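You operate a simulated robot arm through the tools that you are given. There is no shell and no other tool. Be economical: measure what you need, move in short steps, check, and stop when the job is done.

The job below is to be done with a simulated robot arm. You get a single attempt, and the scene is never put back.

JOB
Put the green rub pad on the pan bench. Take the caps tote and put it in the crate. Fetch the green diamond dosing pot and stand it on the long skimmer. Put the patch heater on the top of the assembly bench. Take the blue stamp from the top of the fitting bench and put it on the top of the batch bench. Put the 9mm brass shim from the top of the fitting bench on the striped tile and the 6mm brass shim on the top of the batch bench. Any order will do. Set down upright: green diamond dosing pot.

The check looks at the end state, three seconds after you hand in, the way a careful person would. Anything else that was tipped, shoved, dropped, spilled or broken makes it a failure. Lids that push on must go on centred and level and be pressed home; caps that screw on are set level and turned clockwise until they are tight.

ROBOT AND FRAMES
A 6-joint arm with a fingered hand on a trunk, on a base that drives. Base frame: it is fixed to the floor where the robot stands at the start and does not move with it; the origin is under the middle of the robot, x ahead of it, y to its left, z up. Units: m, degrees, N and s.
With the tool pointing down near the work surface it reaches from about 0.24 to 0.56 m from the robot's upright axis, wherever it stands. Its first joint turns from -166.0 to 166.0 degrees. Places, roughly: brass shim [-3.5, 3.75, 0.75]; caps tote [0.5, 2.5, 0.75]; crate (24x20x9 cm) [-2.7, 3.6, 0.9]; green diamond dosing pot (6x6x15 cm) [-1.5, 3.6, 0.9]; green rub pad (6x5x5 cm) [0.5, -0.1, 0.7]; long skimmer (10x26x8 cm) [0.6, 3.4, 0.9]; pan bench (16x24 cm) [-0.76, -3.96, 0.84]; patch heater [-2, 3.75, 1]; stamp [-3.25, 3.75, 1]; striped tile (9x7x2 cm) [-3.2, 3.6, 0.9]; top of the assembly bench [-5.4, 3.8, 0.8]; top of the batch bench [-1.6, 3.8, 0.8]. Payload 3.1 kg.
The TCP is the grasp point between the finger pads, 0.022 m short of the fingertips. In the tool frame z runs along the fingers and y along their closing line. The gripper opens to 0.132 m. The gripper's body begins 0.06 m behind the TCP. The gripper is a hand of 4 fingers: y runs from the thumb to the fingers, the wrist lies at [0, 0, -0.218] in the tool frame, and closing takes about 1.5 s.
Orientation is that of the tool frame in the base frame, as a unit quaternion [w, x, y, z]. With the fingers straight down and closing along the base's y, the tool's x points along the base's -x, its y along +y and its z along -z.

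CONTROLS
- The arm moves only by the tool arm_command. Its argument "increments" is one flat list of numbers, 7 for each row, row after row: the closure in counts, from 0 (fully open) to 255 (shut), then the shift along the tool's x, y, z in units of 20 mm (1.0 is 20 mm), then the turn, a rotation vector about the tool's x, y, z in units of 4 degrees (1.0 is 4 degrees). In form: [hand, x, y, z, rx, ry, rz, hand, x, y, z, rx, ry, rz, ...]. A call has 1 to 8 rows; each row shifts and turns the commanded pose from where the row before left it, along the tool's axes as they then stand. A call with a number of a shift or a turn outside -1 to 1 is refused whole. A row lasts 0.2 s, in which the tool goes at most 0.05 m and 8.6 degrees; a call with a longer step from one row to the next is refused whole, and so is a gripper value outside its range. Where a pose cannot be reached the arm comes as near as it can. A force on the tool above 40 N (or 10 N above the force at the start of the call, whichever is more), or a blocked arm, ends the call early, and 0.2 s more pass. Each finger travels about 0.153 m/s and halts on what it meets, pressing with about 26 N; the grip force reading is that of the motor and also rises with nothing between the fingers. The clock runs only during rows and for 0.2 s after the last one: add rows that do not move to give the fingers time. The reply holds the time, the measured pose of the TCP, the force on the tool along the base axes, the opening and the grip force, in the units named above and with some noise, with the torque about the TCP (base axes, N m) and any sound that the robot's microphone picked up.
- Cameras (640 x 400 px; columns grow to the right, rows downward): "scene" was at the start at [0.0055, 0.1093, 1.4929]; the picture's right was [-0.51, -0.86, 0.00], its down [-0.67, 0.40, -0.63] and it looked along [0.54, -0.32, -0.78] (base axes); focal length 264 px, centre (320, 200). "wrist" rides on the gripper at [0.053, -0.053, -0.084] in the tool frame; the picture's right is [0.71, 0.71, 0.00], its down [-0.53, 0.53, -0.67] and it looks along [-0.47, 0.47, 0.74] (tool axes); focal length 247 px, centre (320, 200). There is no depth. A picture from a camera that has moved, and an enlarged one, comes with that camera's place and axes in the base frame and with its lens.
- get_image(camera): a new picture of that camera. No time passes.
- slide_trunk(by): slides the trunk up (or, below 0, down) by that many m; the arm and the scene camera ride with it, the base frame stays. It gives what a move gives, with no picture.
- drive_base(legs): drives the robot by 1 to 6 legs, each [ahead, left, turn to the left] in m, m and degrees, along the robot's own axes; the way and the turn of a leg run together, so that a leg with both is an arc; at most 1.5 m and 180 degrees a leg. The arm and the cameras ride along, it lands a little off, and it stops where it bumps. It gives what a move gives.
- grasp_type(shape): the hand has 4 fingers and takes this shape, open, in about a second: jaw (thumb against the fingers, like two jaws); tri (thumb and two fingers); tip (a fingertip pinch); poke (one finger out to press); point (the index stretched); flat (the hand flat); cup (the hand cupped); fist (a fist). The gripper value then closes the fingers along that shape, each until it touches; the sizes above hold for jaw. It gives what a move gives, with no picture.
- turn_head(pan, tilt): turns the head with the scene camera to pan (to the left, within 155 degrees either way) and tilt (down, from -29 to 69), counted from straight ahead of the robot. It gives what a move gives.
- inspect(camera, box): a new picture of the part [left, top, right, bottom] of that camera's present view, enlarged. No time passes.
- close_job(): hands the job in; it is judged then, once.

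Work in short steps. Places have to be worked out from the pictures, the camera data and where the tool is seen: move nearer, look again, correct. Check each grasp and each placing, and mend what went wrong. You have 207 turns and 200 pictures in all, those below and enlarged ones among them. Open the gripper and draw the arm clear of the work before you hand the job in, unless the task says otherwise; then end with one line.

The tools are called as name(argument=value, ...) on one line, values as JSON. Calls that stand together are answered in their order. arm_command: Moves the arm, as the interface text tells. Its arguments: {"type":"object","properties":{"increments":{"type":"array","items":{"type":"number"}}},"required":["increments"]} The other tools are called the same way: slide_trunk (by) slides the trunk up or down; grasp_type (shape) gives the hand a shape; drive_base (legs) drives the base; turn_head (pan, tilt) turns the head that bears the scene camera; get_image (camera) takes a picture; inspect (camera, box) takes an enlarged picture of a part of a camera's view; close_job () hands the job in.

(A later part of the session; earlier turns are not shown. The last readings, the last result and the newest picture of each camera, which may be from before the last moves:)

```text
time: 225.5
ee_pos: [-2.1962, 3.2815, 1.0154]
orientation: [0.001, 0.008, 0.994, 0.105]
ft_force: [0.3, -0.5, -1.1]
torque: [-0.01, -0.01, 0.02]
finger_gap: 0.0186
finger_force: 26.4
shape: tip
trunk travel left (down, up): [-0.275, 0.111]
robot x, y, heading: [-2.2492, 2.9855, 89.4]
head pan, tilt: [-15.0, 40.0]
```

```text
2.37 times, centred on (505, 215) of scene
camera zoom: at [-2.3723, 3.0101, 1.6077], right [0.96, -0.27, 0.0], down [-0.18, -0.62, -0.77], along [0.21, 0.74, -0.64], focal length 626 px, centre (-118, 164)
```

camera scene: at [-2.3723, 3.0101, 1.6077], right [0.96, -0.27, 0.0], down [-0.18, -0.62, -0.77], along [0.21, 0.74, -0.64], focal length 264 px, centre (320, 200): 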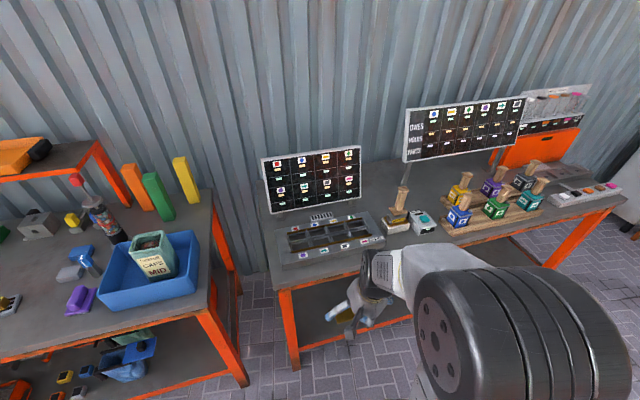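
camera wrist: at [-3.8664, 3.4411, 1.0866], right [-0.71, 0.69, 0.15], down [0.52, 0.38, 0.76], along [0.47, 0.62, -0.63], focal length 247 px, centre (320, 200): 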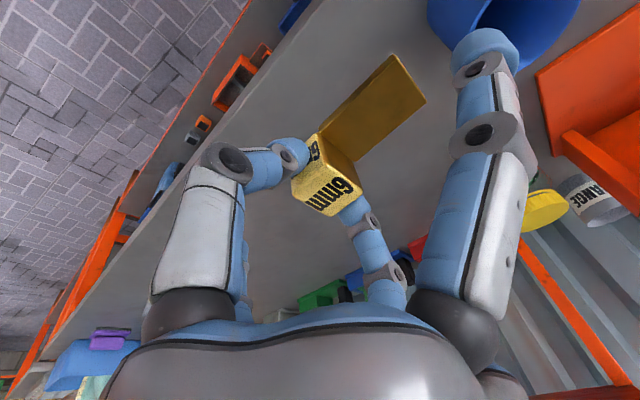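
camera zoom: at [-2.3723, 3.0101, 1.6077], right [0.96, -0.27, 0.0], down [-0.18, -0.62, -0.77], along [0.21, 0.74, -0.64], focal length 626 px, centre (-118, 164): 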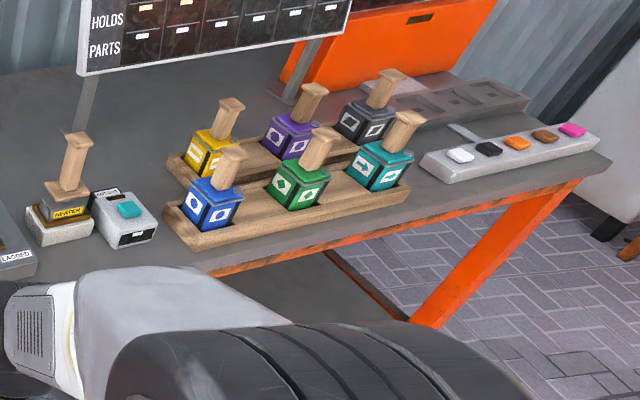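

The bench strip in front of the heater and controller (x -1.95..-1.70, y 3.49..3.58) is free, and I'll put the shim there. Driving right 0.35 m and ahead 0.1 m.

drive_base(legs=[[0, -0.35, 0.5], [0.1, 0, 0]])

turn_head(pan=-10, tilt=55)

get_image(camera="scene")

get_image(camera="wrist")

```text
time: 228.5
ee_pos: [-1.8438, 3.3816, 1.0172]
orientation: [0.002, 0.004, 0.994, 0.105]
ft_force: [0.5, 0.1, -2.4]
torque: [-0.04, -0.03, 0.0]
finger_gap: 0.0186
finger_force: 25.9
shape: tip
trunk travel left (down, up): [-0.275, 0.111]
robot x, y, heading: [-1.891, 3.0834, 89.4]
head pan, tilt: [-15.0, 40.0]
```

```text
time: 229.3
ee_pos: [-1.8444, 3.3797, 1.016]
orientation: [0.002, 0.004, 0.994, 0.105]
ft_force: [0.1, 0.7, -1.4]
torque: [0.03, 0.02, 0.02]
finger_gap: 0.0185
finger_force: 26.3
shape: tip
trunk travel left (down, up): [-0.275, 0.111]
robot x, y, heading: [-1.8954, 3.0832, 89.6]
head pan, tilt: [-10.0, 55.0]
```

```text
97 pictures are left
camera scene: at [-2.0286, 3.0945, 1.5871], right [0.98, -0.18, 0.0], down [-0.15, -0.8, -0.57], along [0.11, 0.56, -0.82], focal length 264 px, centre (320, 200)
```

scene: 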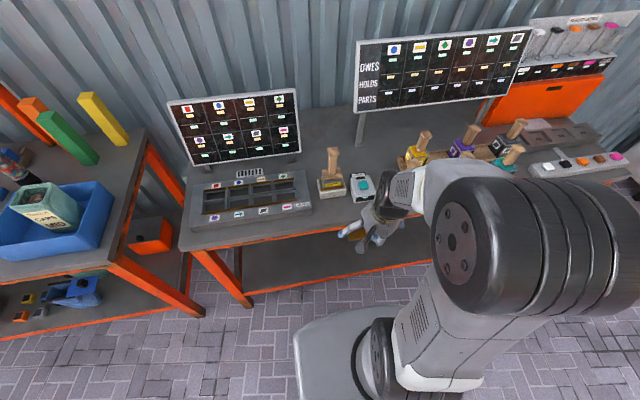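

```text
96 pictures are left
camera wrist: at [-1.899, 3.3096, 1.0865], right [-0.7, 0.7, 0.15], down [0.53, 0.37, 0.76], along [0.48, 0.61, -0.63], focal length 247 px, centre (320, 200)
```

wrist: 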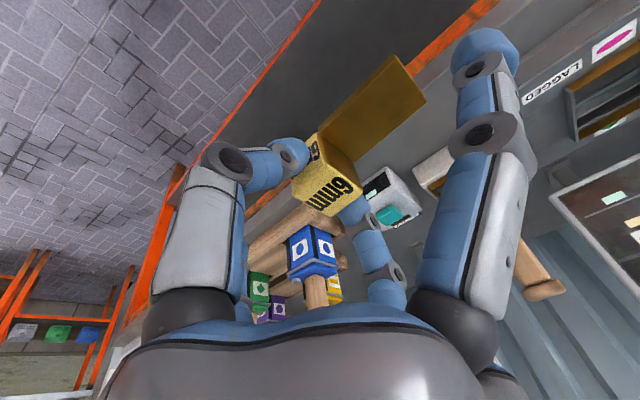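

The strip spans y 3.48–3.595. Lowering the shim toward [-1.835, 3.535], stopping about 3 cm above.

arm_command(increments=[235, -0.064, 0.907, 0.923, 0, 0, 0, 235, -0.064, 0.907, 0.923, 0, 0, 0, 235, -0.064, 0.907, 0.923, 0, 0, 0, 235, -0.064, 0.907, 0.923, 0, 0, 0, 235, -0.064, 0.907, 0.923, 0, 0, 0, 235, -0.064, 0.907, 0.923, 0, 0, 0, 235, -0.064, 0.907, 0.923, 0, 0, 0])

inspect(camera="scene", box=[280, 130, 440, 250])

get_image(camera="wrist")

```text
time: 230.9
ee_pos: [-1.8343, 3.5323, 0.9151]
orientation: [0.001, 0.004, 0.994, 0.105]
ft_force: [0.2, -0.3, -1.5]
torque: [0.01, -0.04, -0.02]
finger_gap: 0.0186
finger_force: 25.8
shape: tip
trunk travel left (down, up): [-0.275, 0.111]
robot x, y, heading: [-1.8896, 3.0844, 89.3]
head pan, tilt: [-10.0, 55.0]
```

```text
3.33 times, centred on (360, 190) of scene
camera zoom: at [-2.0285, 3.096, 1.587], right [0.98, -0.18, 0.0], down [-0.15, -0.81, -0.57], along [0.1, 0.56, -0.82], focal length 881 px, centre (187, 233)
```

zoom: 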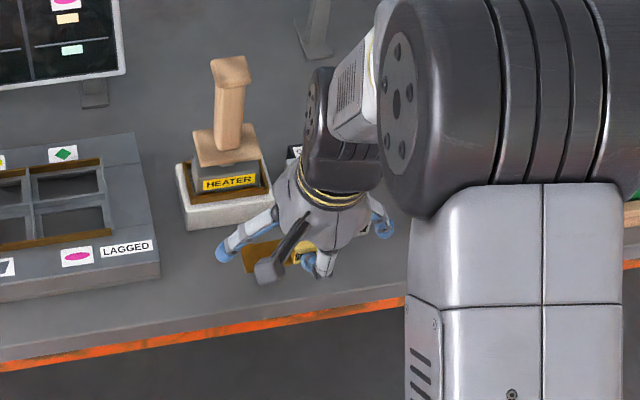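

```text
94 pictures are left
camera wrist: at [-1.8884, 3.4619, 0.9855], right [-0.7, 0.7, 0.15], down [0.53, 0.37, 0.76], along [0.48, 0.61, -0.63], focal length 247 px, centre (320, 200)
```

wrist: 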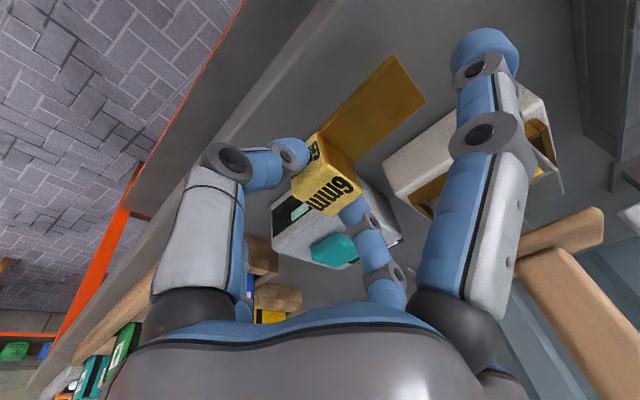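

Position is fine. Lowering in small steps to contact.

arm_command(increments=[235, 0, -0.2, 0.6, 0, 0, 0, 235, 0, 0, 0.5, 0, 0, 0, 235, 0, 0, 0.15, 0, 0, 0])

arm_command(increments=[235, 0, 0, 0.15, 0, 0, 0, 235, 0, 0, 0.15, 0, 0, 0])

```text
time: 231.7
ee_pos: [-1.8338, 3.5337, 0.8899]
orientation: [0.001, 0.004, 0.994, 0.105]
ft_force: [0.5, 0.3, -0.3]
torque: [-0.02, -0.04, -0.04]
finger_gap: 0.0185
finger_force: 26.3
shape: tip
trunk travel left (down, up): [-0.275, 0.111]
robot x, y, heading: [-1.8927, 3.0835, 89.3]
head pan, tilt: [-10.0, 55.0]
```

```text
time: 232.3
ee_pos: [-1.8338, 3.5338, 0.8841]
orientation: [0.001, 0.003, 0.994, 0.105]
ft_force: [0.1, 0.3, -1.0]
torque: [-0.01, 0.0, 0.03]
finger_gap: 0.0186
finger_force: 25.4
shape: tip
trunk travel left (down, up): [-0.275, 0.111]
robot x, y, heading: [-1.8941, 3.0785, 89.5]
head pan, tilt: [-10.0, 55.0]
```

No contact yet at 0.884; continuing in small steps.

arm_command(increments=[235, 0, 0, 0.12, 0, 0, 0, 235, 0, 0, 0.12, 0, 0, 0])

arm_command(increments=[235, 0, 0, 0.12, 0, 0, 0])

```text
time: 232.9
ee_pos: [-1.8337, 3.5348, 0.8812]
orientation: [0.002, 0.004, 0.994, 0.106]
ft_force: [1.7, -1.6, 7.1]
torque: [-0.12, -0.04, -0.04]
finger_gap: 0.0188
finger_force: 25.8
shape: tip
trunk travel left (down, up): [-0.275, 0.111]
robot x, y, heading: [-1.8936, 3.0811, 89.6]
head pan, tilt: [-10.0, 55.0]
```

```text
time: 233.3
ee_pos: [-1.8336, 3.5349, 0.8793]
orientation: [0.001, 0.004, 0.994, 0.107]
ft_force: [1.4, -3.6, 17.1]
torque: [-0.14, -0.01, 0.02]
finger_gap: 0.0201
finger_force: 26.9
shape: tip
trunk travel left (down, up): [-0.275, 0.111]
robot x, y, heading: [-1.896, 3.0837, 89.2]
head pan, tilt: [-10.0, 55.0]
```

Contact (same bench height). I'll back off 2 mm, release gently and rise.

arm_command(increments=[225, 0, 0, -0.12, 0, 0, 0, 205, 0, 0, 0, 0, 0, 0, 185, 0, 0, 0, 0, 0, 0, 165, 0, 0, 0, 0, 0, 0, 160, 0, 0, 0, 0, 0, 0])

arm_command(increments=[155, 0, 0, -0.7, 0, 0, 0, 155, 0, 0, -1, 0, 0, 0, 155, 0, 0, -1, 0, 0, 0, 155, 0, -0.5, -1, 0, 0, 0, 155, 0, -1, -1, 0, 0, 0, 155, 0, -1, -1, 0, 0, 0, 155, 0, -1, -0.5, 0, 0, 0, 155, 0, -1, 0, 0, 0, 0])

inspect(camera="scene", box=[280, 130, 440, 250])

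get_image(camera="wrist")

```text
time: 234.5
ee_pos: [-1.8341, 3.5356, 0.8793]
orientation: [0.001, 0.003, 0.994, 0.106]
ft_force: [0.3, -0.4, 0.6]
torque: [-0.03, 0.06, -0.02]
finger_gap: 0.0487
finger_force: 0.1
shape: tip
trunk travel left (down, up): [-0.275, 0.111]
robot x, y, heading: [-1.8966, 3.0811, 89.6]
head pan, tilt: [-10.0, 55.0]
```

```text
time: 236.3
ee_pos: [-1.8354, 3.4218, 0.9831]
orientation: [0.001, 0.004, 0.994, 0.106]
ft_force: [0.8, 0.3, 0.7]
torque: [-0.01, -0.01, -0.02]
finger_gap: 0.0514
finger_force: 0.1
shape: tip
trunk travel left (down, up): [-0.275, 0.111]
robot x, y, heading: [-1.8942, 3.0793, 89.5]
head pan, tilt: [-10.0, 55.0]
```

```text
3.33 times, centred on (360, 190) of scene
camera zoom: at [-2.0286, 3.0944, 1.587], right [0.98, -0.18, 0.0], down [-0.15, -0.81, -0.57], along [0.1, 0.56, -0.82], focal length 881 px, centre (187, 233)
```

zoom: 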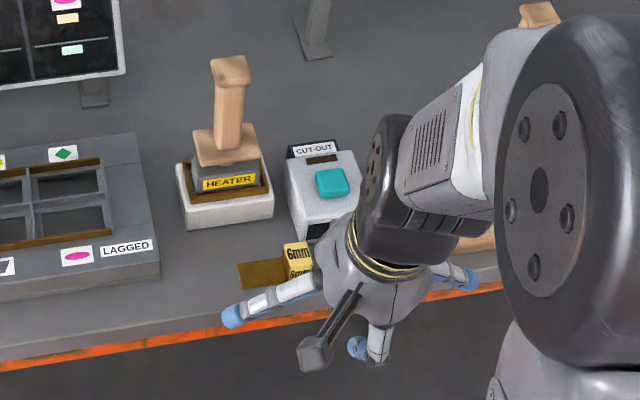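

```text
92 pictures are left
camera wrist: at [-1.8896, 3.3511, 1.0528], right [-0.7, 0.7, 0.15], down [0.53, 0.37, 0.76], along [0.48, 0.61, -0.63], focal length 247 px, centre (320, 200)
```

wrist: 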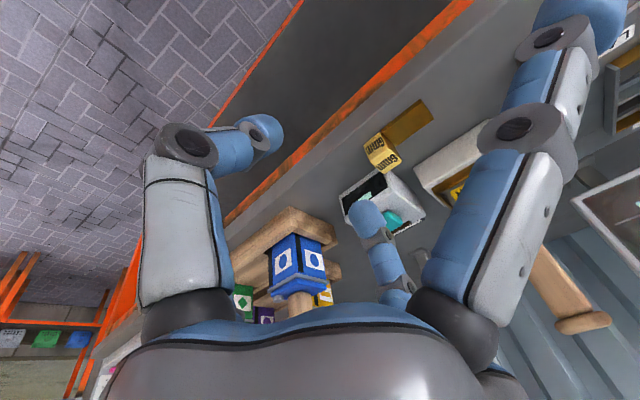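

The 6mm shim lies on the batch bench. Next the blue stamp at [-2.935, 3.715], top z≈0.94, in a tight cluster: I'll remove the tilt, take the jaw shape and strafe left.

arm_command(increments=[155, 0, -1, 0, 1, 0, 0, 155, 0, 0, 0, 1, 0, 0, 155, 0, 0, 0, 1, 0, 0])

grasp_type(shape="jaw")

drive_base(legs=[[0, 1.1, 0.4], [0.08, 0, 0]])

turn_head(pan=0, tilt=50)

get_image(camera="scene")

get_image(camera="wrist")

```text
time: 237.1
ee_pos: [-1.835, 3.4025, 0.9802]
orientation: [0.001, 0.004, 1.0, 0.0]
ft_force: [0.1, -0.3, 0.6]
torque: [-0.01, -0.03, 0.02]
finger_gap: 0.0513
finger_force: 0.0
shape: tip
trunk travel left (down, up): [-0.275, 0.111]
robot x, y, heading: [-1.8964, 3.0752, 89.6]
head pan, tilt: [-10.0, 55.0]
```

```text
time: 238.0
ee_pos: [-1.8347, 3.4034, 0.9787]
orientation: [0.001, 0.004, 1.0, 0.002]
ft_force: [-0.3, -0.4, -0.8]
torque: [0.04, -0.01, 0.0]
finger_gap: 0.1317
finger_force: 0.0
shape: jaw
trunk travel left (down, up): [-0.275, 0.111]
robot x, y, heading: [-1.8925, 3.0804, 89.5]
head pan, tilt: [-10.0, 55.0]
```

```text
time: 244.2
ee_pos: [-2.9383, 3.4854, 0.9781]
orientation: [0.001, -0.004, 1.0, 0.0]
ft_force: [0.4, 1.2, -0.4]
torque: [0.0, 0.0, 0.02]
finger_gap: 0.132
finger_force: 0.1
shape: jaw
trunk travel left (down, up): [-0.275, 0.111]
robot x, y, heading: [-2.9912, 3.162, 90.2]
head pan, tilt: [-10.0, 55.0]
```

```text
time: 245.0
ee_pos: [-2.9377, 3.4829, 0.9791]
orientation: [0.001, -0.003, 1.0, 0.0]
ft_force: [-0.5, 0.0, -0.4]
torque: [-0.01, -0.04, 0.01]
finger_gap: 0.1319
finger_force: 0.1
shape: jaw
trunk travel left (down, up): [-0.275, 0.111]
robot x, y, heading: [-2.9916, 3.1646, 90.6]
head pan, tilt: [0.0, 50.0]
```

```text
91 pictures are left
camera scene: at [-3.1394, 3.1786, 1.5935], right [1.0, 0.01, 0.0], down [0.0, -0.77, -0.64], along [0.0, 0.64, -0.77], focal length 264 px, centre (320, 200)
```

scene: 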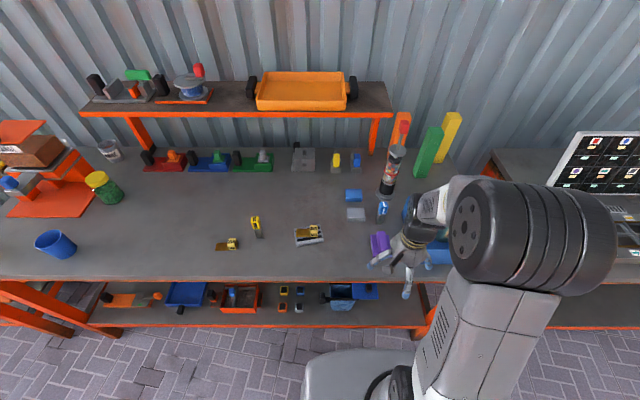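

```text
90 pictures are left
camera wrist: at [-2.9917, 3.4285, 1.0619], right [-0.71, 0.7, 0.0], down [0.52, 0.53, 0.67], along [0.47, 0.48, -0.74], focal length 247 px, centre (320, 200)
```

wrist: 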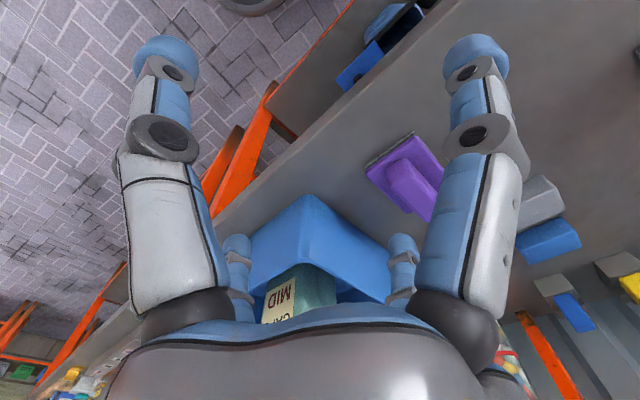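

inspect(camera="scene", box=[330, 170, 430, 260])

```text
4.44 times, centred on (380, 215) of scene
camera zoom: at [-3.1394, 3.1786, 1.5935], right [1.0, 0.01, 0.0], down [0.0, -0.77, -0.64], along [0.0, 0.64, -0.77], focal length 1174 px, centre (53, 133)
```

zoom: 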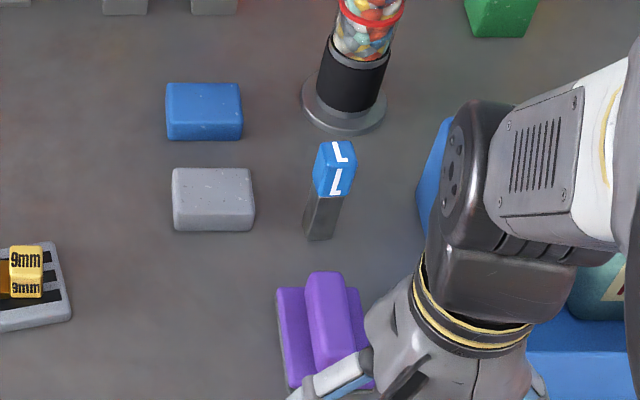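

Stamp refined: x≈-2.933, y≈3.712, top z≈0.938. I'll nudge the base ahead 6 cm and move the half-closed hand above it.

drive_base(legs=[[0.055, 0, -0.4]])

arm_command(increments=[60, 0, 1, 0, 0, 0, 0, 110, 0, 1, 0, 0, 0, 0, 110, 0, 1, 0, 0, 0, 0, 110, 0, 1, 0, 0, 0, 0, 110, 0, 1, 0, 0, 0, 0, 110, 0, 1, 0, 0, 0, 0, 110, 0, 1, 0, 0, 0, 0, 110, 0, 0.5, 0, 0, 0, 0])

get_image(camera="wrist")

get_image(camera="scene")

```text
time: 245.9
ee_pos: [-2.9365, 3.5409, 0.9789]
orientation: [0.001, 0.0, 1.0, 0.0]
ft_force: [1.2, 0.0, -0.4]
torque: [-0.02, 0.01, -0.01]
finger_gap: 0.1322
finger_force: 0.1
shape: jaw
trunk travel left (down, up): [-0.275, 0.111]
robot x, y, heading: [-2.9937, 3.2178, 89.8]
head pan, tilt: [0.0, 50.0]
```

```text
time: 247.7
ee_pos: [-2.9364, 3.6891, 0.9789]
orientation: [0.002, -0.001, 1.0, 0.001]
ft_force: [0.3, 0.9, 0.0]
torque: [0.0, 0.02, -0.01]
finger_gap: 0.0754
finger_force: 0.1
shape: jaw
trunk travel left (down, up): [-0.275, 0.111]
robot x, y, heading: [-2.9933, 3.2184, 89.9]
head pan, tilt: [0.0, 50.0]
```

```text
88 pictures are left
camera wrist: at [-2.9905, 3.6345, 1.062], right [-0.71, 0.71, 0.0], down [0.53, 0.53, 0.67], along [0.47, 0.47, -0.74], focal length 247 px, centre (320, 200)
```

wrist: 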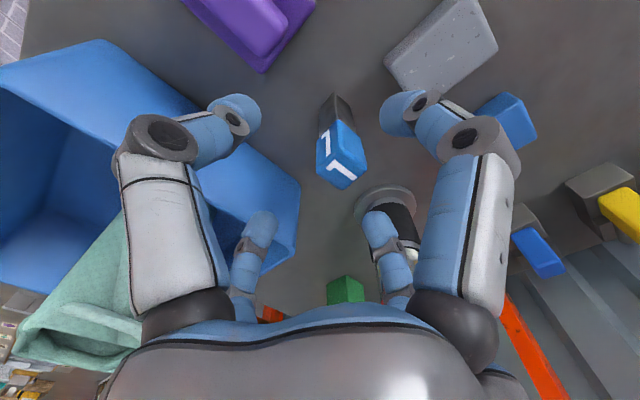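

```text
87 pictures are left
camera scene: at [-3.1395, 3.2359, 1.5935], right [1.0, 0.0, 0.0], down [0.0, -0.77, -0.64], along [0.0, 0.64, -0.77], focal length 264 px, centre (320, 200)
```

scene: 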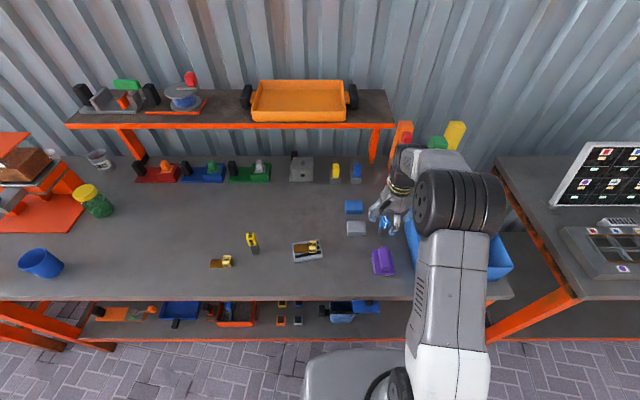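

The stamp top is at [-2.939, 3.708]. Shift 2 cm ahead, lower 6 cm and close.

arm_command(increments=[110, 0.05, 0.97, 0, 0, 0, 0, 110, 0, 0, 1, 0, 0, 0, 110, 0, 0, 1, 0, 0, 0, 110, 0, 0, 1, 0, 0, 0])

get_image(camera="wrist")

inspect(camera="scene", box=[330, 170, 430, 260])

```text
time: 248.7
ee_pos: [-2.9369, 3.7092, 0.9184]
orientation: [0.001, 0.0, 1.0, 0.002]
ft_force: [0.3, 0.0, -0.5]
torque: [-0.04, -0.01, 0.01]
finger_gap: 0.0756
finger_force: 0.0
shape: jaw
trunk travel left (down, up): [-0.275, 0.111]
robot x, y, heading: [-2.9891, 3.2169, 89.9]
head pan, tilt: [0.0, 50.0]
```

```text
86 pictures are left
camera wrist: at [-2.9915, 3.654, 1.0023], right [-0.71, 0.71, 0.0], down [0.53, 0.53, 0.67], along [0.47, 0.47, -0.74], focal length 247 px, centre (320, 200)
```

wrist: 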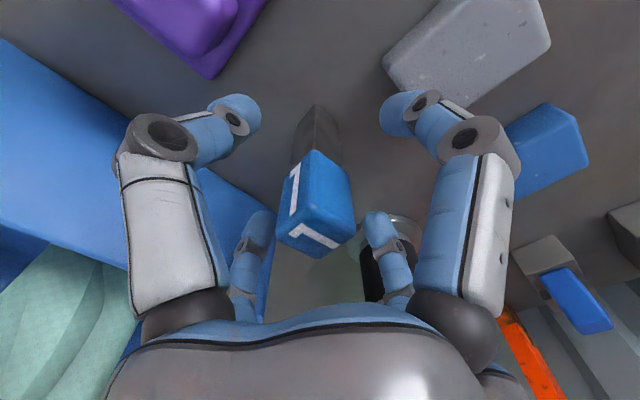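

```text
4.44 times, centred on (380, 215) of scene
camera zoom: at [-3.1394, 3.2361, 1.5935], right [1.0, 0.0, 0.0], down [0.0, -0.77, -0.64], along [0.0, 0.64, -0.77], focal length 1174 px, centre (53, 133)
```

zoom: 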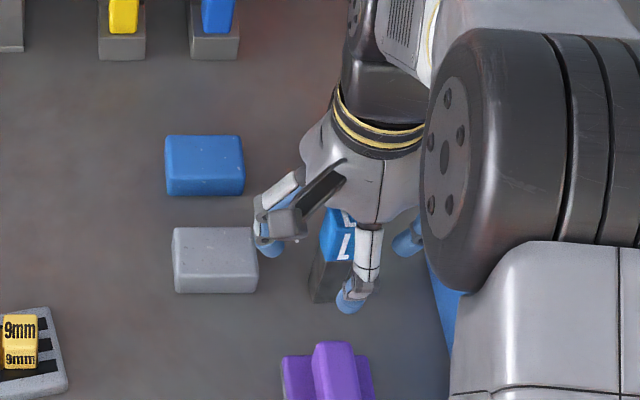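

The cap is centred between the fingers. Closing.

arm_command(increments=[150, 0, 0, 0, 0, 0, 0, 190, 0, 0, 0, 0, 0, 0, 230, 0, 0, 0, 0, 0, 0, 240, 0, 0, 0, 0, 0, 0, 240, 0, 0, 0, 0, 0, 0])

get_image(camera="wrist")

```text
time: 249.9
ee_pos: [-2.9366, 3.7092, 0.919]
orientation: [0.001, 0.0, 1.0, 0.0]
ft_force: [-0.5, 0.3, -1.1]
torque: [0.02, 0.03, -0.01]
finger_gap: 0.0161
finger_force: 26.3
shape: jaw
trunk travel left (down, up): [-0.275, 0.111]
robot x, y, heading: [-2.9893, 3.2211, 90.1]
head pan, tilt: [0.0, 50.0]
```

```text
84 pictures are left
camera wrist: at [-2.9915, 3.6538, 1.0026], right [-0.71, 0.71, 0.0], down [0.53, 0.53, 0.67], along [0.47, 0.47, -0.74], focal length 247 px, centre (320, 200)
```

wrist: 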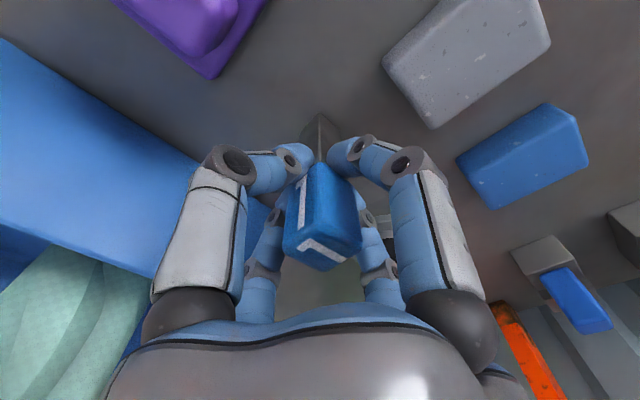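

Gripped. Lifting straight up, then retracting.

arm_command(increments=[240, 0, 0, -0.6, 0, 0, 0, 240, 0, 0, -1, 0, 0, 0, 240, 0, 0, -1, 0, 0, 0, 240, 0, 0, -1, 0, 0, 0, 240, 0, 0, -1, 0, 0, 0, 240, 0, -0.5, -1, 0, 0, 0, 240, 0, -1, -1, 0, 0, 0, 240, 0, -1, 0, 0, 0, 0])

arm_command(increments=[240, 0, -1, 0, 0, 0, 0, 240, 0, -1, 0, 0, 0, 0, 240, 0, -1, 0, 0, 0, 0, 240, 0, -1, 0, 0, 0, 0, 240, 0, -1, 0, 0, 0, 0, 240, 0, -1, 0, 0, 0, 0, 240, 0, -1, 0, 0, 0, 0])

get_image(camera="wrist")

get_image(camera="scene")

```text
time: 251.7
ee_pos: [-2.9364, 3.6573, 1.0526]
orientation: [0.002, 0.0, 1.0, 0.0]
ft_force: [-0.4, 0.4, -1.2]
torque: [0.01, 0.02, -0.02]
finger_gap: 0.016
finger_force: 25.8
shape: jaw
trunk travel left (down, up): [-0.275, 0.111]
robot x, y, heading: [-2.9911, 3.2162, 89.6]
head pan, tilt: [0.0, 50.0]
```

```text
time: 253.3
ee_pos: [-2.9356, 3.5196, 1.0506]
orientation: [0.001, 0.0, 1.0, 0.0]
ft_force: [0.8, 0.4, -1.4]
torque: [0.01, 0.03, -0.03]
finger_gap: 0.0164
finger_force: 25.6
shape: jaw
trunk travel left (down, up): [-0.275, 0.111]
robot x, y, heading: [-2.9917, 3.2203, 90.0]
head pan, tilt: [0.0, 50.0]
```

```text
83 pictures are left
camera wrist: at [-2.9907, 3.4639, 1.1338], right [-0.71, 0.71, 0.0], down [0.53, 0.53, 0.67], along [0.47, 0.47, -0.74], focal length 247 px, centre (320, 200)
```

wrist: 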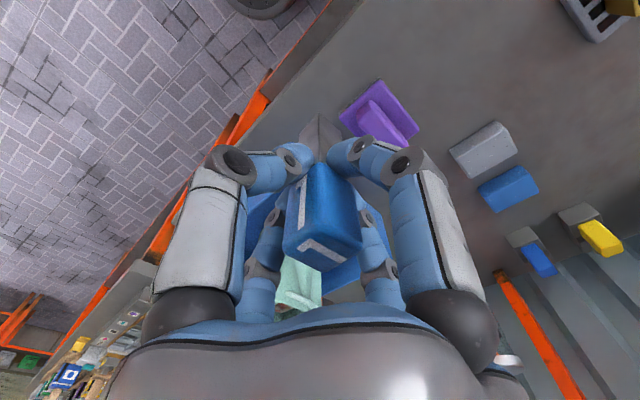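

```text
82 pictures are left
camera scene: at [-3.1396, 3.2349, 1.5935], right [1.0, 0.0, 0.0], down [0.0, -0.77, -0.64], along [0.0, 0.64, -0.77], focal length 264 px, centre (320, 200)
```

scene: 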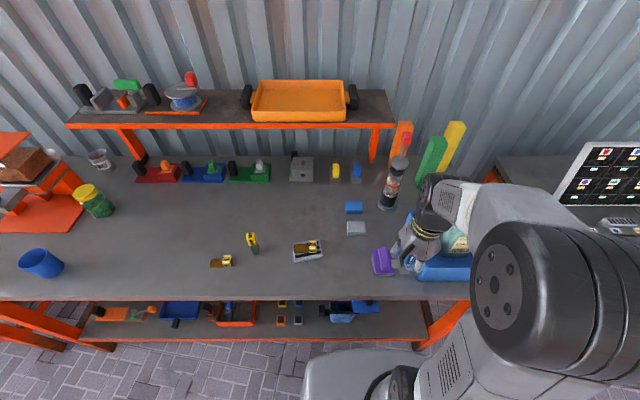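

Stamp held. The strip in front of the slotted tray on the batch bench is free; I'll aim for [-2.1, 3.52]. Back up, strafe right, come forward.

drive_base(legs=[[-0.15, 0, 0], [0, -0.835, 0], [0.1, 0, 0]])

turn_head(pan=-10, tilt=55)

get_image(camera="scene")

```text
time: 259.5
ee_pos: [-2.1024, 3.4751, 1.0501]
orientation: [0.001, -0.005, 1.0, 0.0]
ft_force: [0.1, 0.3, -1.7]
torque: [-0.02, 0.01, 0.01]
finger_gap: 0.0166
finger_force: 25.5
shape: jaw
trunk travel left (down, up): [-0.275, 0.111]
robot x, y, heading: [-2.1605, 3.1739, 90.3]
head pan, tilt: [0.0, 50.0]
```

```text
time: 260.2
ee_pos: [-2.1018, 3.474, 1.0525]
orientation: [0.0, -0.004, 1.0, 0.001]
ft_force: [0.2, 0.4, -0.1]
torque: [0.02, -0.01, 0.01]
finger_gap: 0.0165
finger_force: 25.9
shape: jaw
trunk travel left (down, up): [-0.275, 0.111]
robot x, y, heading: [-2.1568, 3.173, 90.4]
head pan, tilt: [-10.0, 55.0]
```

```text
81 pictures are left
camera scene: at [-2.2911, 3.1819, 1.587], right [0.99, -0.17, 0.0], down [-0.14, -0.81, -0.57], along [0.1, 0.57, -0.82], focal length 264 px, centre (320, 200)
```

scene: 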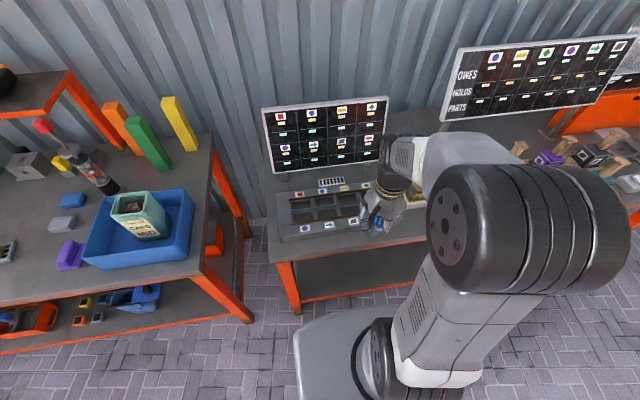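

The strip in front of the tray is only about 5.5 cm; beside the 6mm shim at [-1.765, 3.535] there is more room. Strafing right 0.335 m.

drive_base(legs=[[0, -0.335, 0]])

get_image(camera="scene")

get_image(camera="wrist")

```text
time: 262.4
ee_pos: [-1.7663, 3.4764, 1.0504]
orientation: [0.0, -0.007, 1.0, 0.001]
ft_force: [0.5, 0.6, -0.6]
torque: [0.01, 0.02, 0.03]
finger_gap: 0.0164
finger_force: 26.2
shape: jaw
trunk travel left (down, up): [-0.275, 0.111]
robot x, y, heading: [-1.8187, 3.1768, 90.5]
head pan, tilt: [-10.0, 55.0]
```

```text
80 pictures are left
camera scene: at [-1.9518, 3.185, 1.5871], right [0.99, -0.16, 0.0], down [-0.13, -0.81, -0.57], along [0.09, 0.57, -0.82], focal length 264 px, centre (320, 200)
```

scene: 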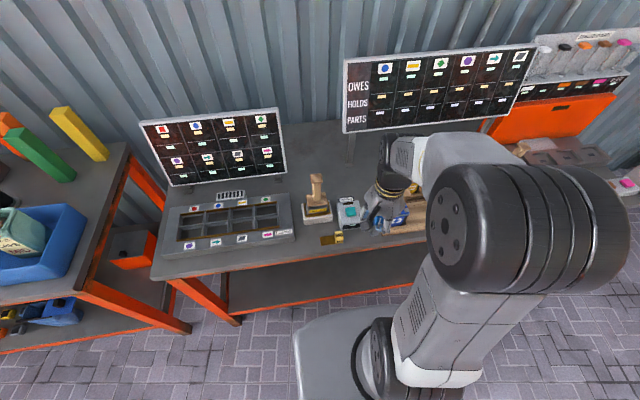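

```text
79 pictures are left
camera wrist: at [-1.8192, 3.4221, 1.1338], right [-0.72, 0.7, 0.0], down [0.52, 0.53, 0.67], along [0.47, 0.48, -0.74], focal length 247 px, centre (320, 200)
```

wrist: 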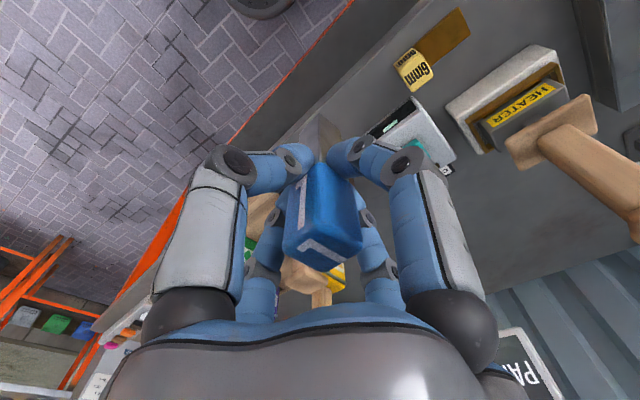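

Moving 6 cm ahead, then lowering to 5 mm above the expected bench contact (TCP z≈0.919).

arm_command(increments=[240, 0, 1, 0, 0, 0, 0, 240, 0, 1, 0, 0, 0, 0, 240, 0, 0.9, 0.5, 0, 0, 0, 240, 0, 0, 1, 0, 0, 0, 240, 0, 0, 1, 0, 0, 0, 240, 0, 0, 1, 0, 0, 0, 240, 0, 0, 1, 0, 0, 0, 240, 0, 0, 1, 0, 0, 0])

inspect(camera="scene", box=[290, 150, 450, 270])

get_image(camera="wrist")

```text
time: 264.2
ee_pos: [-1.7654, 3.5354, 0.9402]
orientation: [0.001, -0.007, 1.0, 0.0]
ft_force: [0.3, -0.2, -1.3]
torque: [0.01, 0.01, 0.0]
finger_gap: 0.0161
finger_force: 26.1
shape: jaw
trunk travel left (down, up): [-0.275, 0.111]
robot x, y, heading: [-1.816, 3.1737, 90.7]
head pan, tilt: [-10.0, 55.0]
```

```text
3.33 times, centred on (370, 210) of scene
camera zoom: at [-1.9527, 3.1855, 1.587], right [0.99, -0.16, 0.0], down [-0.13, -0.81, -0.57], along [0.09, 0.57, -0.82], focal length 881 px, centre (153, 167)
```

zoom: 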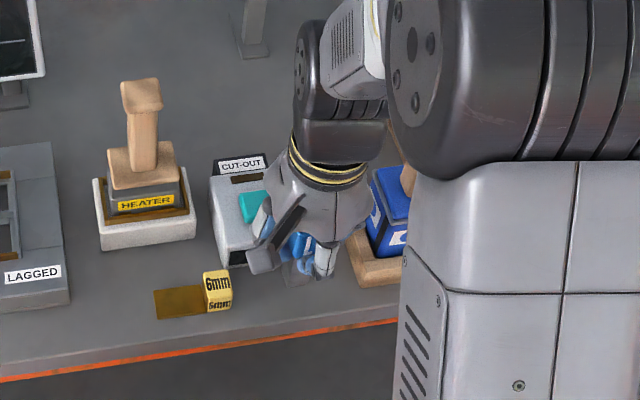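

```text
77 pictures are left
camera wrist: at [-1.8199, 3.4799, 1.0229], right [-0.72, 0.7, 0.0], down [0.52, 0.53, 0.67], along [0.47, 0.48, -0.74], focal length 247 px, centre (320, 200)
```

wrist: 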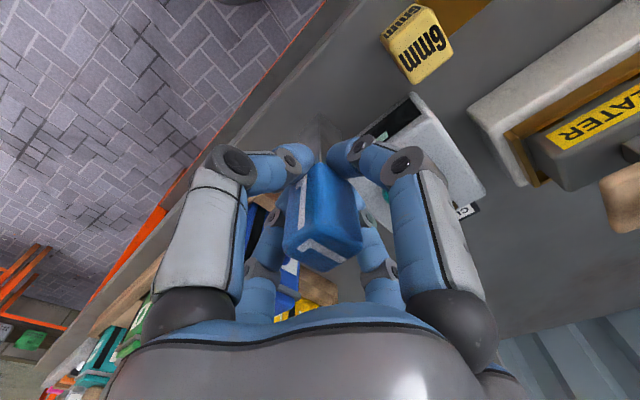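

Shifting 8 mm toward the edge for clearance from the cut-out box, then touching down.

arm_command(increments=[240, 0, -0.4, 0.3, 0, 0, 0, 240, 0, 0, 0.4, 0, 0, 0, 240, 0, 0, 0.2, 0, 0, 0])

arm_command(increments=[240, 0, 0, 0.12, 0, 0, 0, 240, 0, 0, 0.12, 0, 0, 0])

```text
time: 265.0
ee_pos: [-1.7665, 3.5273, 0.9231]
orientation: [0.001, -0.006, 1.0, 0.001]
ft_force: [-0.3, -0.1, -1.0]
torque: [0.0, 0.0, -0.04]
finger_gap: 0.0164
finger_force: 25.7
shape: jaw
trunk travel left (down, up): [-0.275, 0.111]
robot x, y, heading: [-1.8141, 3.1757, 90.5]
head pan, tilt: [-10.0, 55.0]
```

```text
time: 265.6
ee_pos: [-1.7665, 3.5281, 0.9181]
orientation: [0.001, -0.007, 1.0, -0.001]
ft_force: [0.6, 0.3, -0.2]
torque: [-0.02, -0.01, 0.0]
finger_gap: 0.0163
finger_force: 25.7
shape: jaw
trunk travel left (down, up): [-0.275, 0.111]
robot x, y, heading: [-1.8181, 3.1763, 90.8]
head pan, tilt: [-10.0, 55.0]
```

arm_command(increments=[240, 0, 0, 0.1, 0, 0, 0])

arm_command(increments=[240, 0, 0, 0.1, 0, 0, 0])

```text
time: 266.0
ee_pos: [-1.7671, 3.5284, 0.9161]
orientation: [0.001, -0.006, 1.0, 0.001]
ft_force: [0.1, 0.0, -0.1]
torque: [0.04, 0.03, 0.0]
finger_gap: 0.0163
finger_force: 25.4
shape: jaw
trunk travel left (down, up): [-0.275, 0.111]
robot x, y, heading: [-1.8173, 3.1767, 90.8]
head pan, tilt: [-10.0, 55.0]
```

```text
time: 266.4
ee_pos: [-1.7663, 3.5278, 0.9139]
orientation: [0.001, -0.007, 1.0, 0.003]
ft_force: [-0.2, -2.1, 14.1]
torque: [-0.07, 0.0, 0.0]
finger_gap: 0.0164
finger_force: 26.0
shape: jaw
trunk travel left (down, up): [-0.275, 0.111]
robot x, y, heading: [-1.8176, 3.1736, 90.9]
head pan, tilt: [-10.0, 55.0]
```

Contact. Relieving slightly, then opening a little.

arm_command(increments=[235, 0, 0, -0.06, 0, 0, 0, 215, 0, 0, 0, 0, 0, 0, 195, 0, 0, 0, 0, 0, 0, 175, 0, 0, 0, 0, 0, 0, 160, 0, 0, 0, 0, 0, 0])

get_image(camera="wrist")

```text
time: 267.6
ee_pos: [-1.766, 3.5272, 0.9154]
orientation: [0.0, -0.007, 1.0, 0.001]
ft_force: [-0.1, -0.5, 0.4]
torque: [0.02, -0.01, 0.03]
finger_gap: 0.0486
finger_force: 0.0
shape: jaw
trunk travel left (down, up): [-0.275, 0.111]
robot x, y, heading: [-1.8173, 3.1759, 90.7]
head pan, tilt: [-10.0, 55.0]
```

```text
76 pictures are left
camera wrist: at [-1.8203, 3.4728, 0.9982], right [-0.72, 0.7, 0.0], down [0.52, 0.53, 0.67], along [0.47, 0.48, -0.74], focal length 247 px, centre (320, 200)
```

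wrist: 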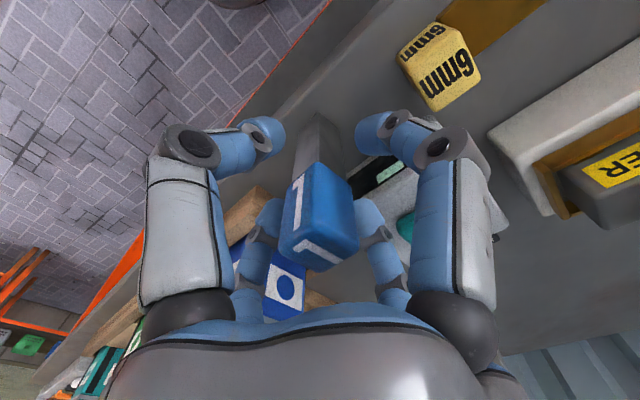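

Released and standing. Rising straight up.

arm_command(increments=[160, 0, 0, -0.5, 0, 0, 0, 160, 0, 0, -1, 0, 0, 0, 160, 0, 0, -1, 0, 0, 0, 160, 0, 0, -1, 0, 0, 0, 160, 0, 0, -1, 0, 0, 0, 160, 0, 0, -1, 0, 0, 0, 160, 0, -1, -1, 0, 0, 0, 100, 0, -1, 0, 0, 0, 0])

arm_command(increments=[0, 0, -1, 0, 0, 0, 0, 0, 0, -1, 0, 0, 0, 0, 0, 0, -1, 0, 0, 0, 0, 0, 0, -1, 0, 0, 0, 0])

drive_base(legs=[[-0.15, 0, -0.6], [0, -0.3, 0]])

turn_head(pan=0, tilt=45)

get_image(camera="scene")

inspect(camera="scene", box=[200, 130, 440, 280])

```text
time: 269.4
ee_pos: [-1.7658, 3.4841, 1.0447]
orientation: [0.0, -0.007, 1.0, 0.0]
ft_force: [-0.6, 0.1, -0.2]
torque: [0.0, -0.01, -0.03]
finger_gap: 0.0799
finger_force: 0.0
shape: jaw
trunk travel left (down, up): [-0.275, 0.111]
robot x, y, heading: [-1.8147, 3.1789, 90.8]
head pan, tilt: [-10.0, 55.0]
```

```text
time: 270.4
ee_pos: [-1.7649, 3.4045, 1.0467]
orientation: [0.0, -0.007, 1.0, 0.0]
ft_force: [0.1, -1.8, -0.7]
torque: [0.01, -0.03, -0.01]
finger_gap: 0.1317
finger_force: 0.0
shape: jaw
trunk travel left (down, up): [-0.275, 0.111]
robot x, y, heading: [-1.8207, 3.1751, 90.7]
head pan, tilt: [-10.0, 55.0]
```

```text
time: 273.4
ee_pos: [-1.4685, 3.2584, 1.0465]
orientation: [0.0, -0.004, 1.0, 0.001]
ft_force: [-0.1, 0.2, -0.3]
torque: [0.0, 0.0, 0.03]
finger_gap: 0.1323
finger_force: 0.0
shape: jaw
trunk travel left (down, up): [-0.275, 0.111]
robot x, y, heading: [-1.5264, 3.0247, 90.2]
head pan, tilt: [-10.0, 55.0]
```

```text
time: 274.1
ee_pos: [-1.4688, 3.2577, 1.0457]
orientation: [0.001, -0.004, 1.0, 0.001]
ft_force: [0.7, -0.3, -0.8]
torque: [-0.01, 0.01, -0.03]
finger_gap: 0.1322
finger_force: 0.0
shape: jaw
trunk travel left (down, up): [-0.275, 0.111]
robot x, y, heading: [-1.5216, 3.0272, 90.4]
head pan, tilt: [0.0, 45.0]
```

```text
75 pictures are left
camera scene: at [-1.6715, 3.0492, 1.6004], right [1.0, 0.0, 0.0], down [0.0, -0.71, -0.71], along [0.0, 0.71, -0.71], focal length 264 px, centre (320, 200)
```

scene: 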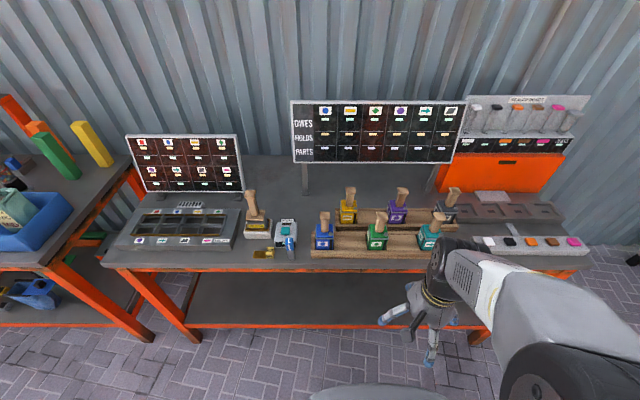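

```text
2.67 times, centred on (320, 205) of scene
camera zoom: at [-1.6715, 3.0492, 1.6004], right [1.0, 0.0, 0.0], down [0.0, -0.71, -0.71], along [0.0, 0.71, -0.71], focal length 704 px, centre (320, 187)
```

zoom: 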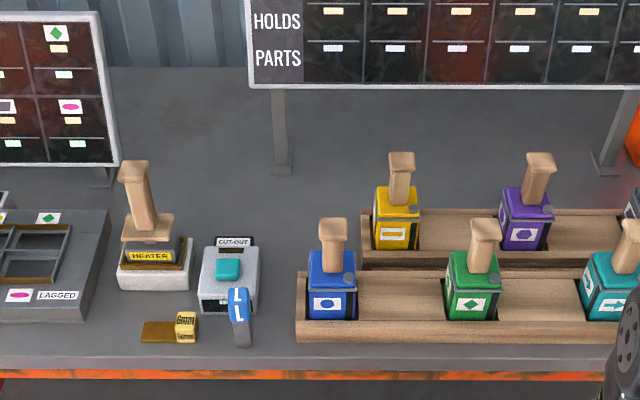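

Stamp is standing well. Next the green diamond pot: cube centre ≈[-1.484, 3.597], handle top z≈0.99. Driving ahead 0.12 m and moving over the handle.

drive_base(legs=[[0.12, 0, -0.2]])

arm_command(increments=[100, 0, 1, -0.3, 0, 0, 0, 100, 0, 1, -0.3, 0, 0, 0, 100, 0, 1, -0.3, 0, 0, 0, 100, 0, 1, 0, 0, 0, 0, 100, 0, 1, 0, 0, 0, 0, 100, 0, 1, 0, 0, 0, 0, 100, 0, 1, 0, 0, 0, 0, 100, 0, 1, 0, 0, 0, 0])

get_image(camera="wrist")

inspect(camera="scene", box=[300, 130, 500, 280])

```text
time: 275.4
ee_pos: [-1.4699, 3.3797, 1.0455]
orientation: [0.001, -0.001, 1.0, 0.0]
ft_force: [-0.6, 0.3, -0.2]
torque: [-0.03, 0.02, -0.02]
finger_gap: 0.132
finger_force: 0.2
shape: jaw
trunk travel left (down, up): [-0.275, 0.111]
robot x, y, heading: [-1.5248, 3.1456, 90.2]
head pan, tilt: [0.0, 45.0]
```

```text
time: 277.2
ee_pos: [-1.4706, 3.5399, 1.0642]
orientation: [0.001, -0.002, 1.0, 0.0]
ft_force: [0.7, 0.2, 0.3]
torque: [-0.01, 0.01, 0.0]
finger_gap: 0.0806
finger_force: 0.0
shape: jaw
trunk travel left (down, up): [-0.275, 0.111]
robot x, y, heading: [-1.5275, 3.1476, 90.0]
head pan, tilt: [0.0, 45.0]
```

```text
73 pictures are left
camera wrist: at [-1.5246, 3.4858, 1.1469], right [-0.71, 0.7, 0.0], down [0.52, 0.53, 0.67], along [0.47, 0.47, -0.74], focal length 247 px, centre (320, 200)
```

wrist: 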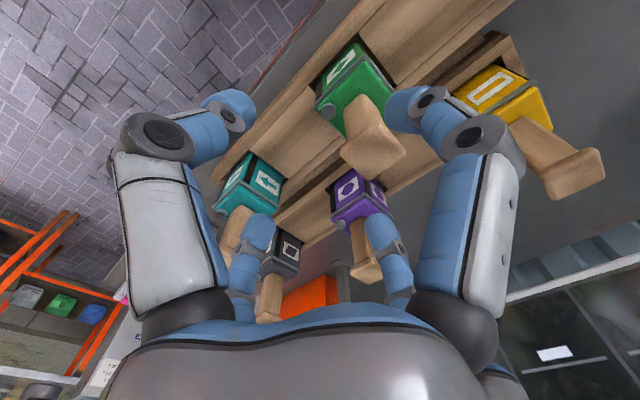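

```text
2.67 times, centred on (400, 205) of scene
camera zoom: at [-1.6715, 3.1717, 1.6004], right [1.0, 0.0, 0.0], down [0.0, -0.71, -0.71], along [0.0, 0.71, -0.71], focal length 704 px, centre (107, 187)
```

zoom: 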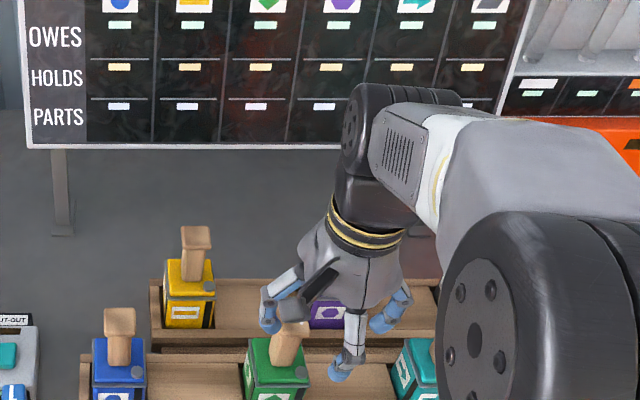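

The handle top is at [-1.484, 3.584]. Moving over it and lowering halfway.

arm_command(increments=[100, 0.35, 1, 0, 0, 0, 0, 100, 0.33, 1, 0, 0, 0, 0, 100, 0, 0.15, 1, 0, 0, 0, 100, 0, 0, 1, 0, 0, 0])

get_image(camera="wrist")

inspect(camera="scene", box=[300, 160, 500, 310])

```text
time: 278.2
ee_pos: [-1.4835, 3.5822, 1.0228]
orientation: [0.001, -0.002, 1.0, 0.001]
ft_force: [-0.1, 0.1, -0.9]
torque: [-0.01, 0.02, 0.04]
finger_gap: 0.0809
finger_force: 0.0
shape: jaw
trunk travel left (down, up): [-0.275, 0.111]
robot x, y, heading: [-1.5273, 3.1508, 90.1]
head pan, tilt: [0.0, 45.0]
```

```text
71 pictures are left
camera wrist: at [-1.5372, 3.5281, 1.1056], right [-0.71, 0.71, 0.0], down [0.52, 0.53, 0.67], along [0.47, 0.47, -0.74], focal length 247 px, centre (320, 200)
```

wrist: 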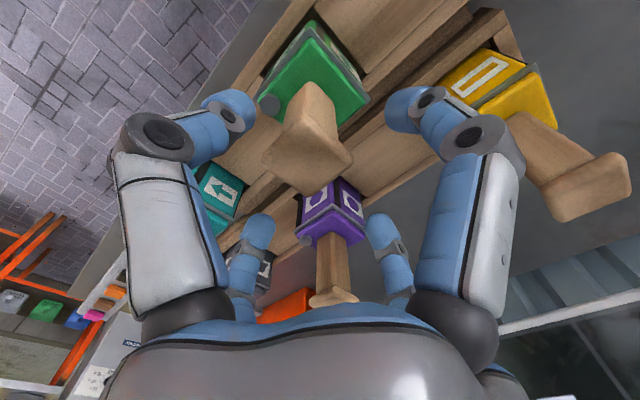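

```text
2.67 times, centred on (400, 235) of scene
camera zoom: at [-1.6716, 3.1712, 1.6004], right [1.0, 0.0, 0.0], down [0.0, -0.71, -0.71], along [0.0, 0.71, -0.71], focal length 704 px, centre (107, 107)
```

zoom: 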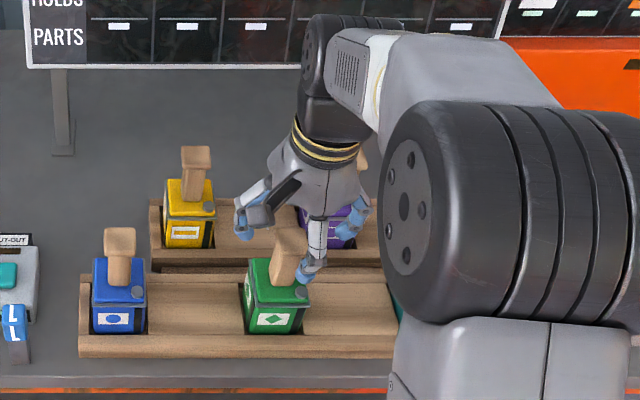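

Handle axis is at [-1.482, 3.575]. Lowering around it and closing.

arm_command(increments=[100, -0.05, -0.33, 1, 0, 0, 0, 100, 0, 0, 1, 0, 0, 0, 100, 0, 0, 1, 0, 0, 0, 100, 0, 0, 0.4, 0, 0, 0, 150, 0, 0, 0, 0, 0, 0, 200, 0, 0, 0, 0, 0, 0, 235, 0, 0, 0, 0, 0, 0, 235, 0, 0, 0, 0, 0, 0])

get_image(camera="wrist")

inspect(camera="scene", box=[300, 160, 500, 310])

```text
time: 280.0
ee_pos: [-1.4822, 3.5744, 0.9582]
orientation: [0.001, -0.002, 1.0, 0.001]
ft_force: [0.6, -0.2, 7.6]
torque: [0.25, -0.28, 0.04]
finger_gap: 0.0485
finger_force: 25.7
shape: jaw
trunk travel left (down, up): [-0.275, 0.111]
robot x, y, heading: [-1.5258, 3.1501, 89.8]
head pan, tilt: [0.0, 45.0]
```

```text
69 pictures are left
camera wrist: at [-1.5364, 3.5195, 1.0395], right [-0.71, 0.71, 0.0], down [0.52, 0.53, 0.67], along [0.47, 0.48, -0.74], focal length 247 px, centre (320, 200)
```

wrist: 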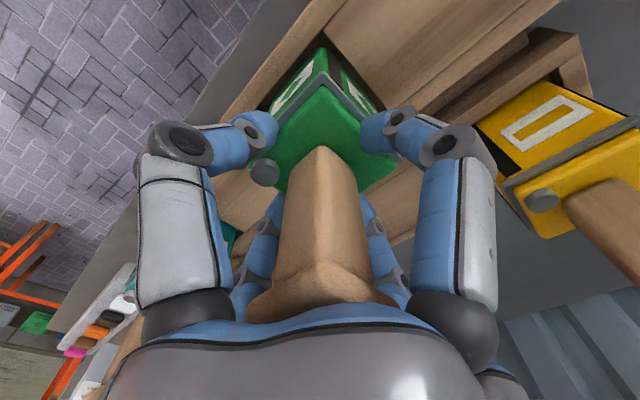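

```text
2.67 times, centred on (400, 235) of scene
camera zoom: at [-1.6716, 3.1701, 1.6005], right [1.0, 0.0, 0.0], down [0.0, -0.71, -0.71], along [0.0, 0.71, -0.71], focal length 704 px, centre (107, 107)
```

zoom: 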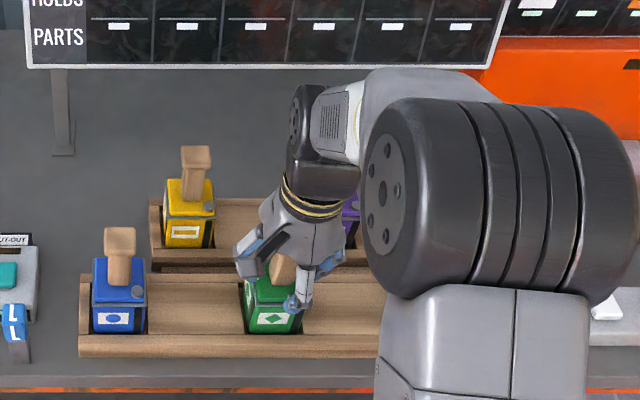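

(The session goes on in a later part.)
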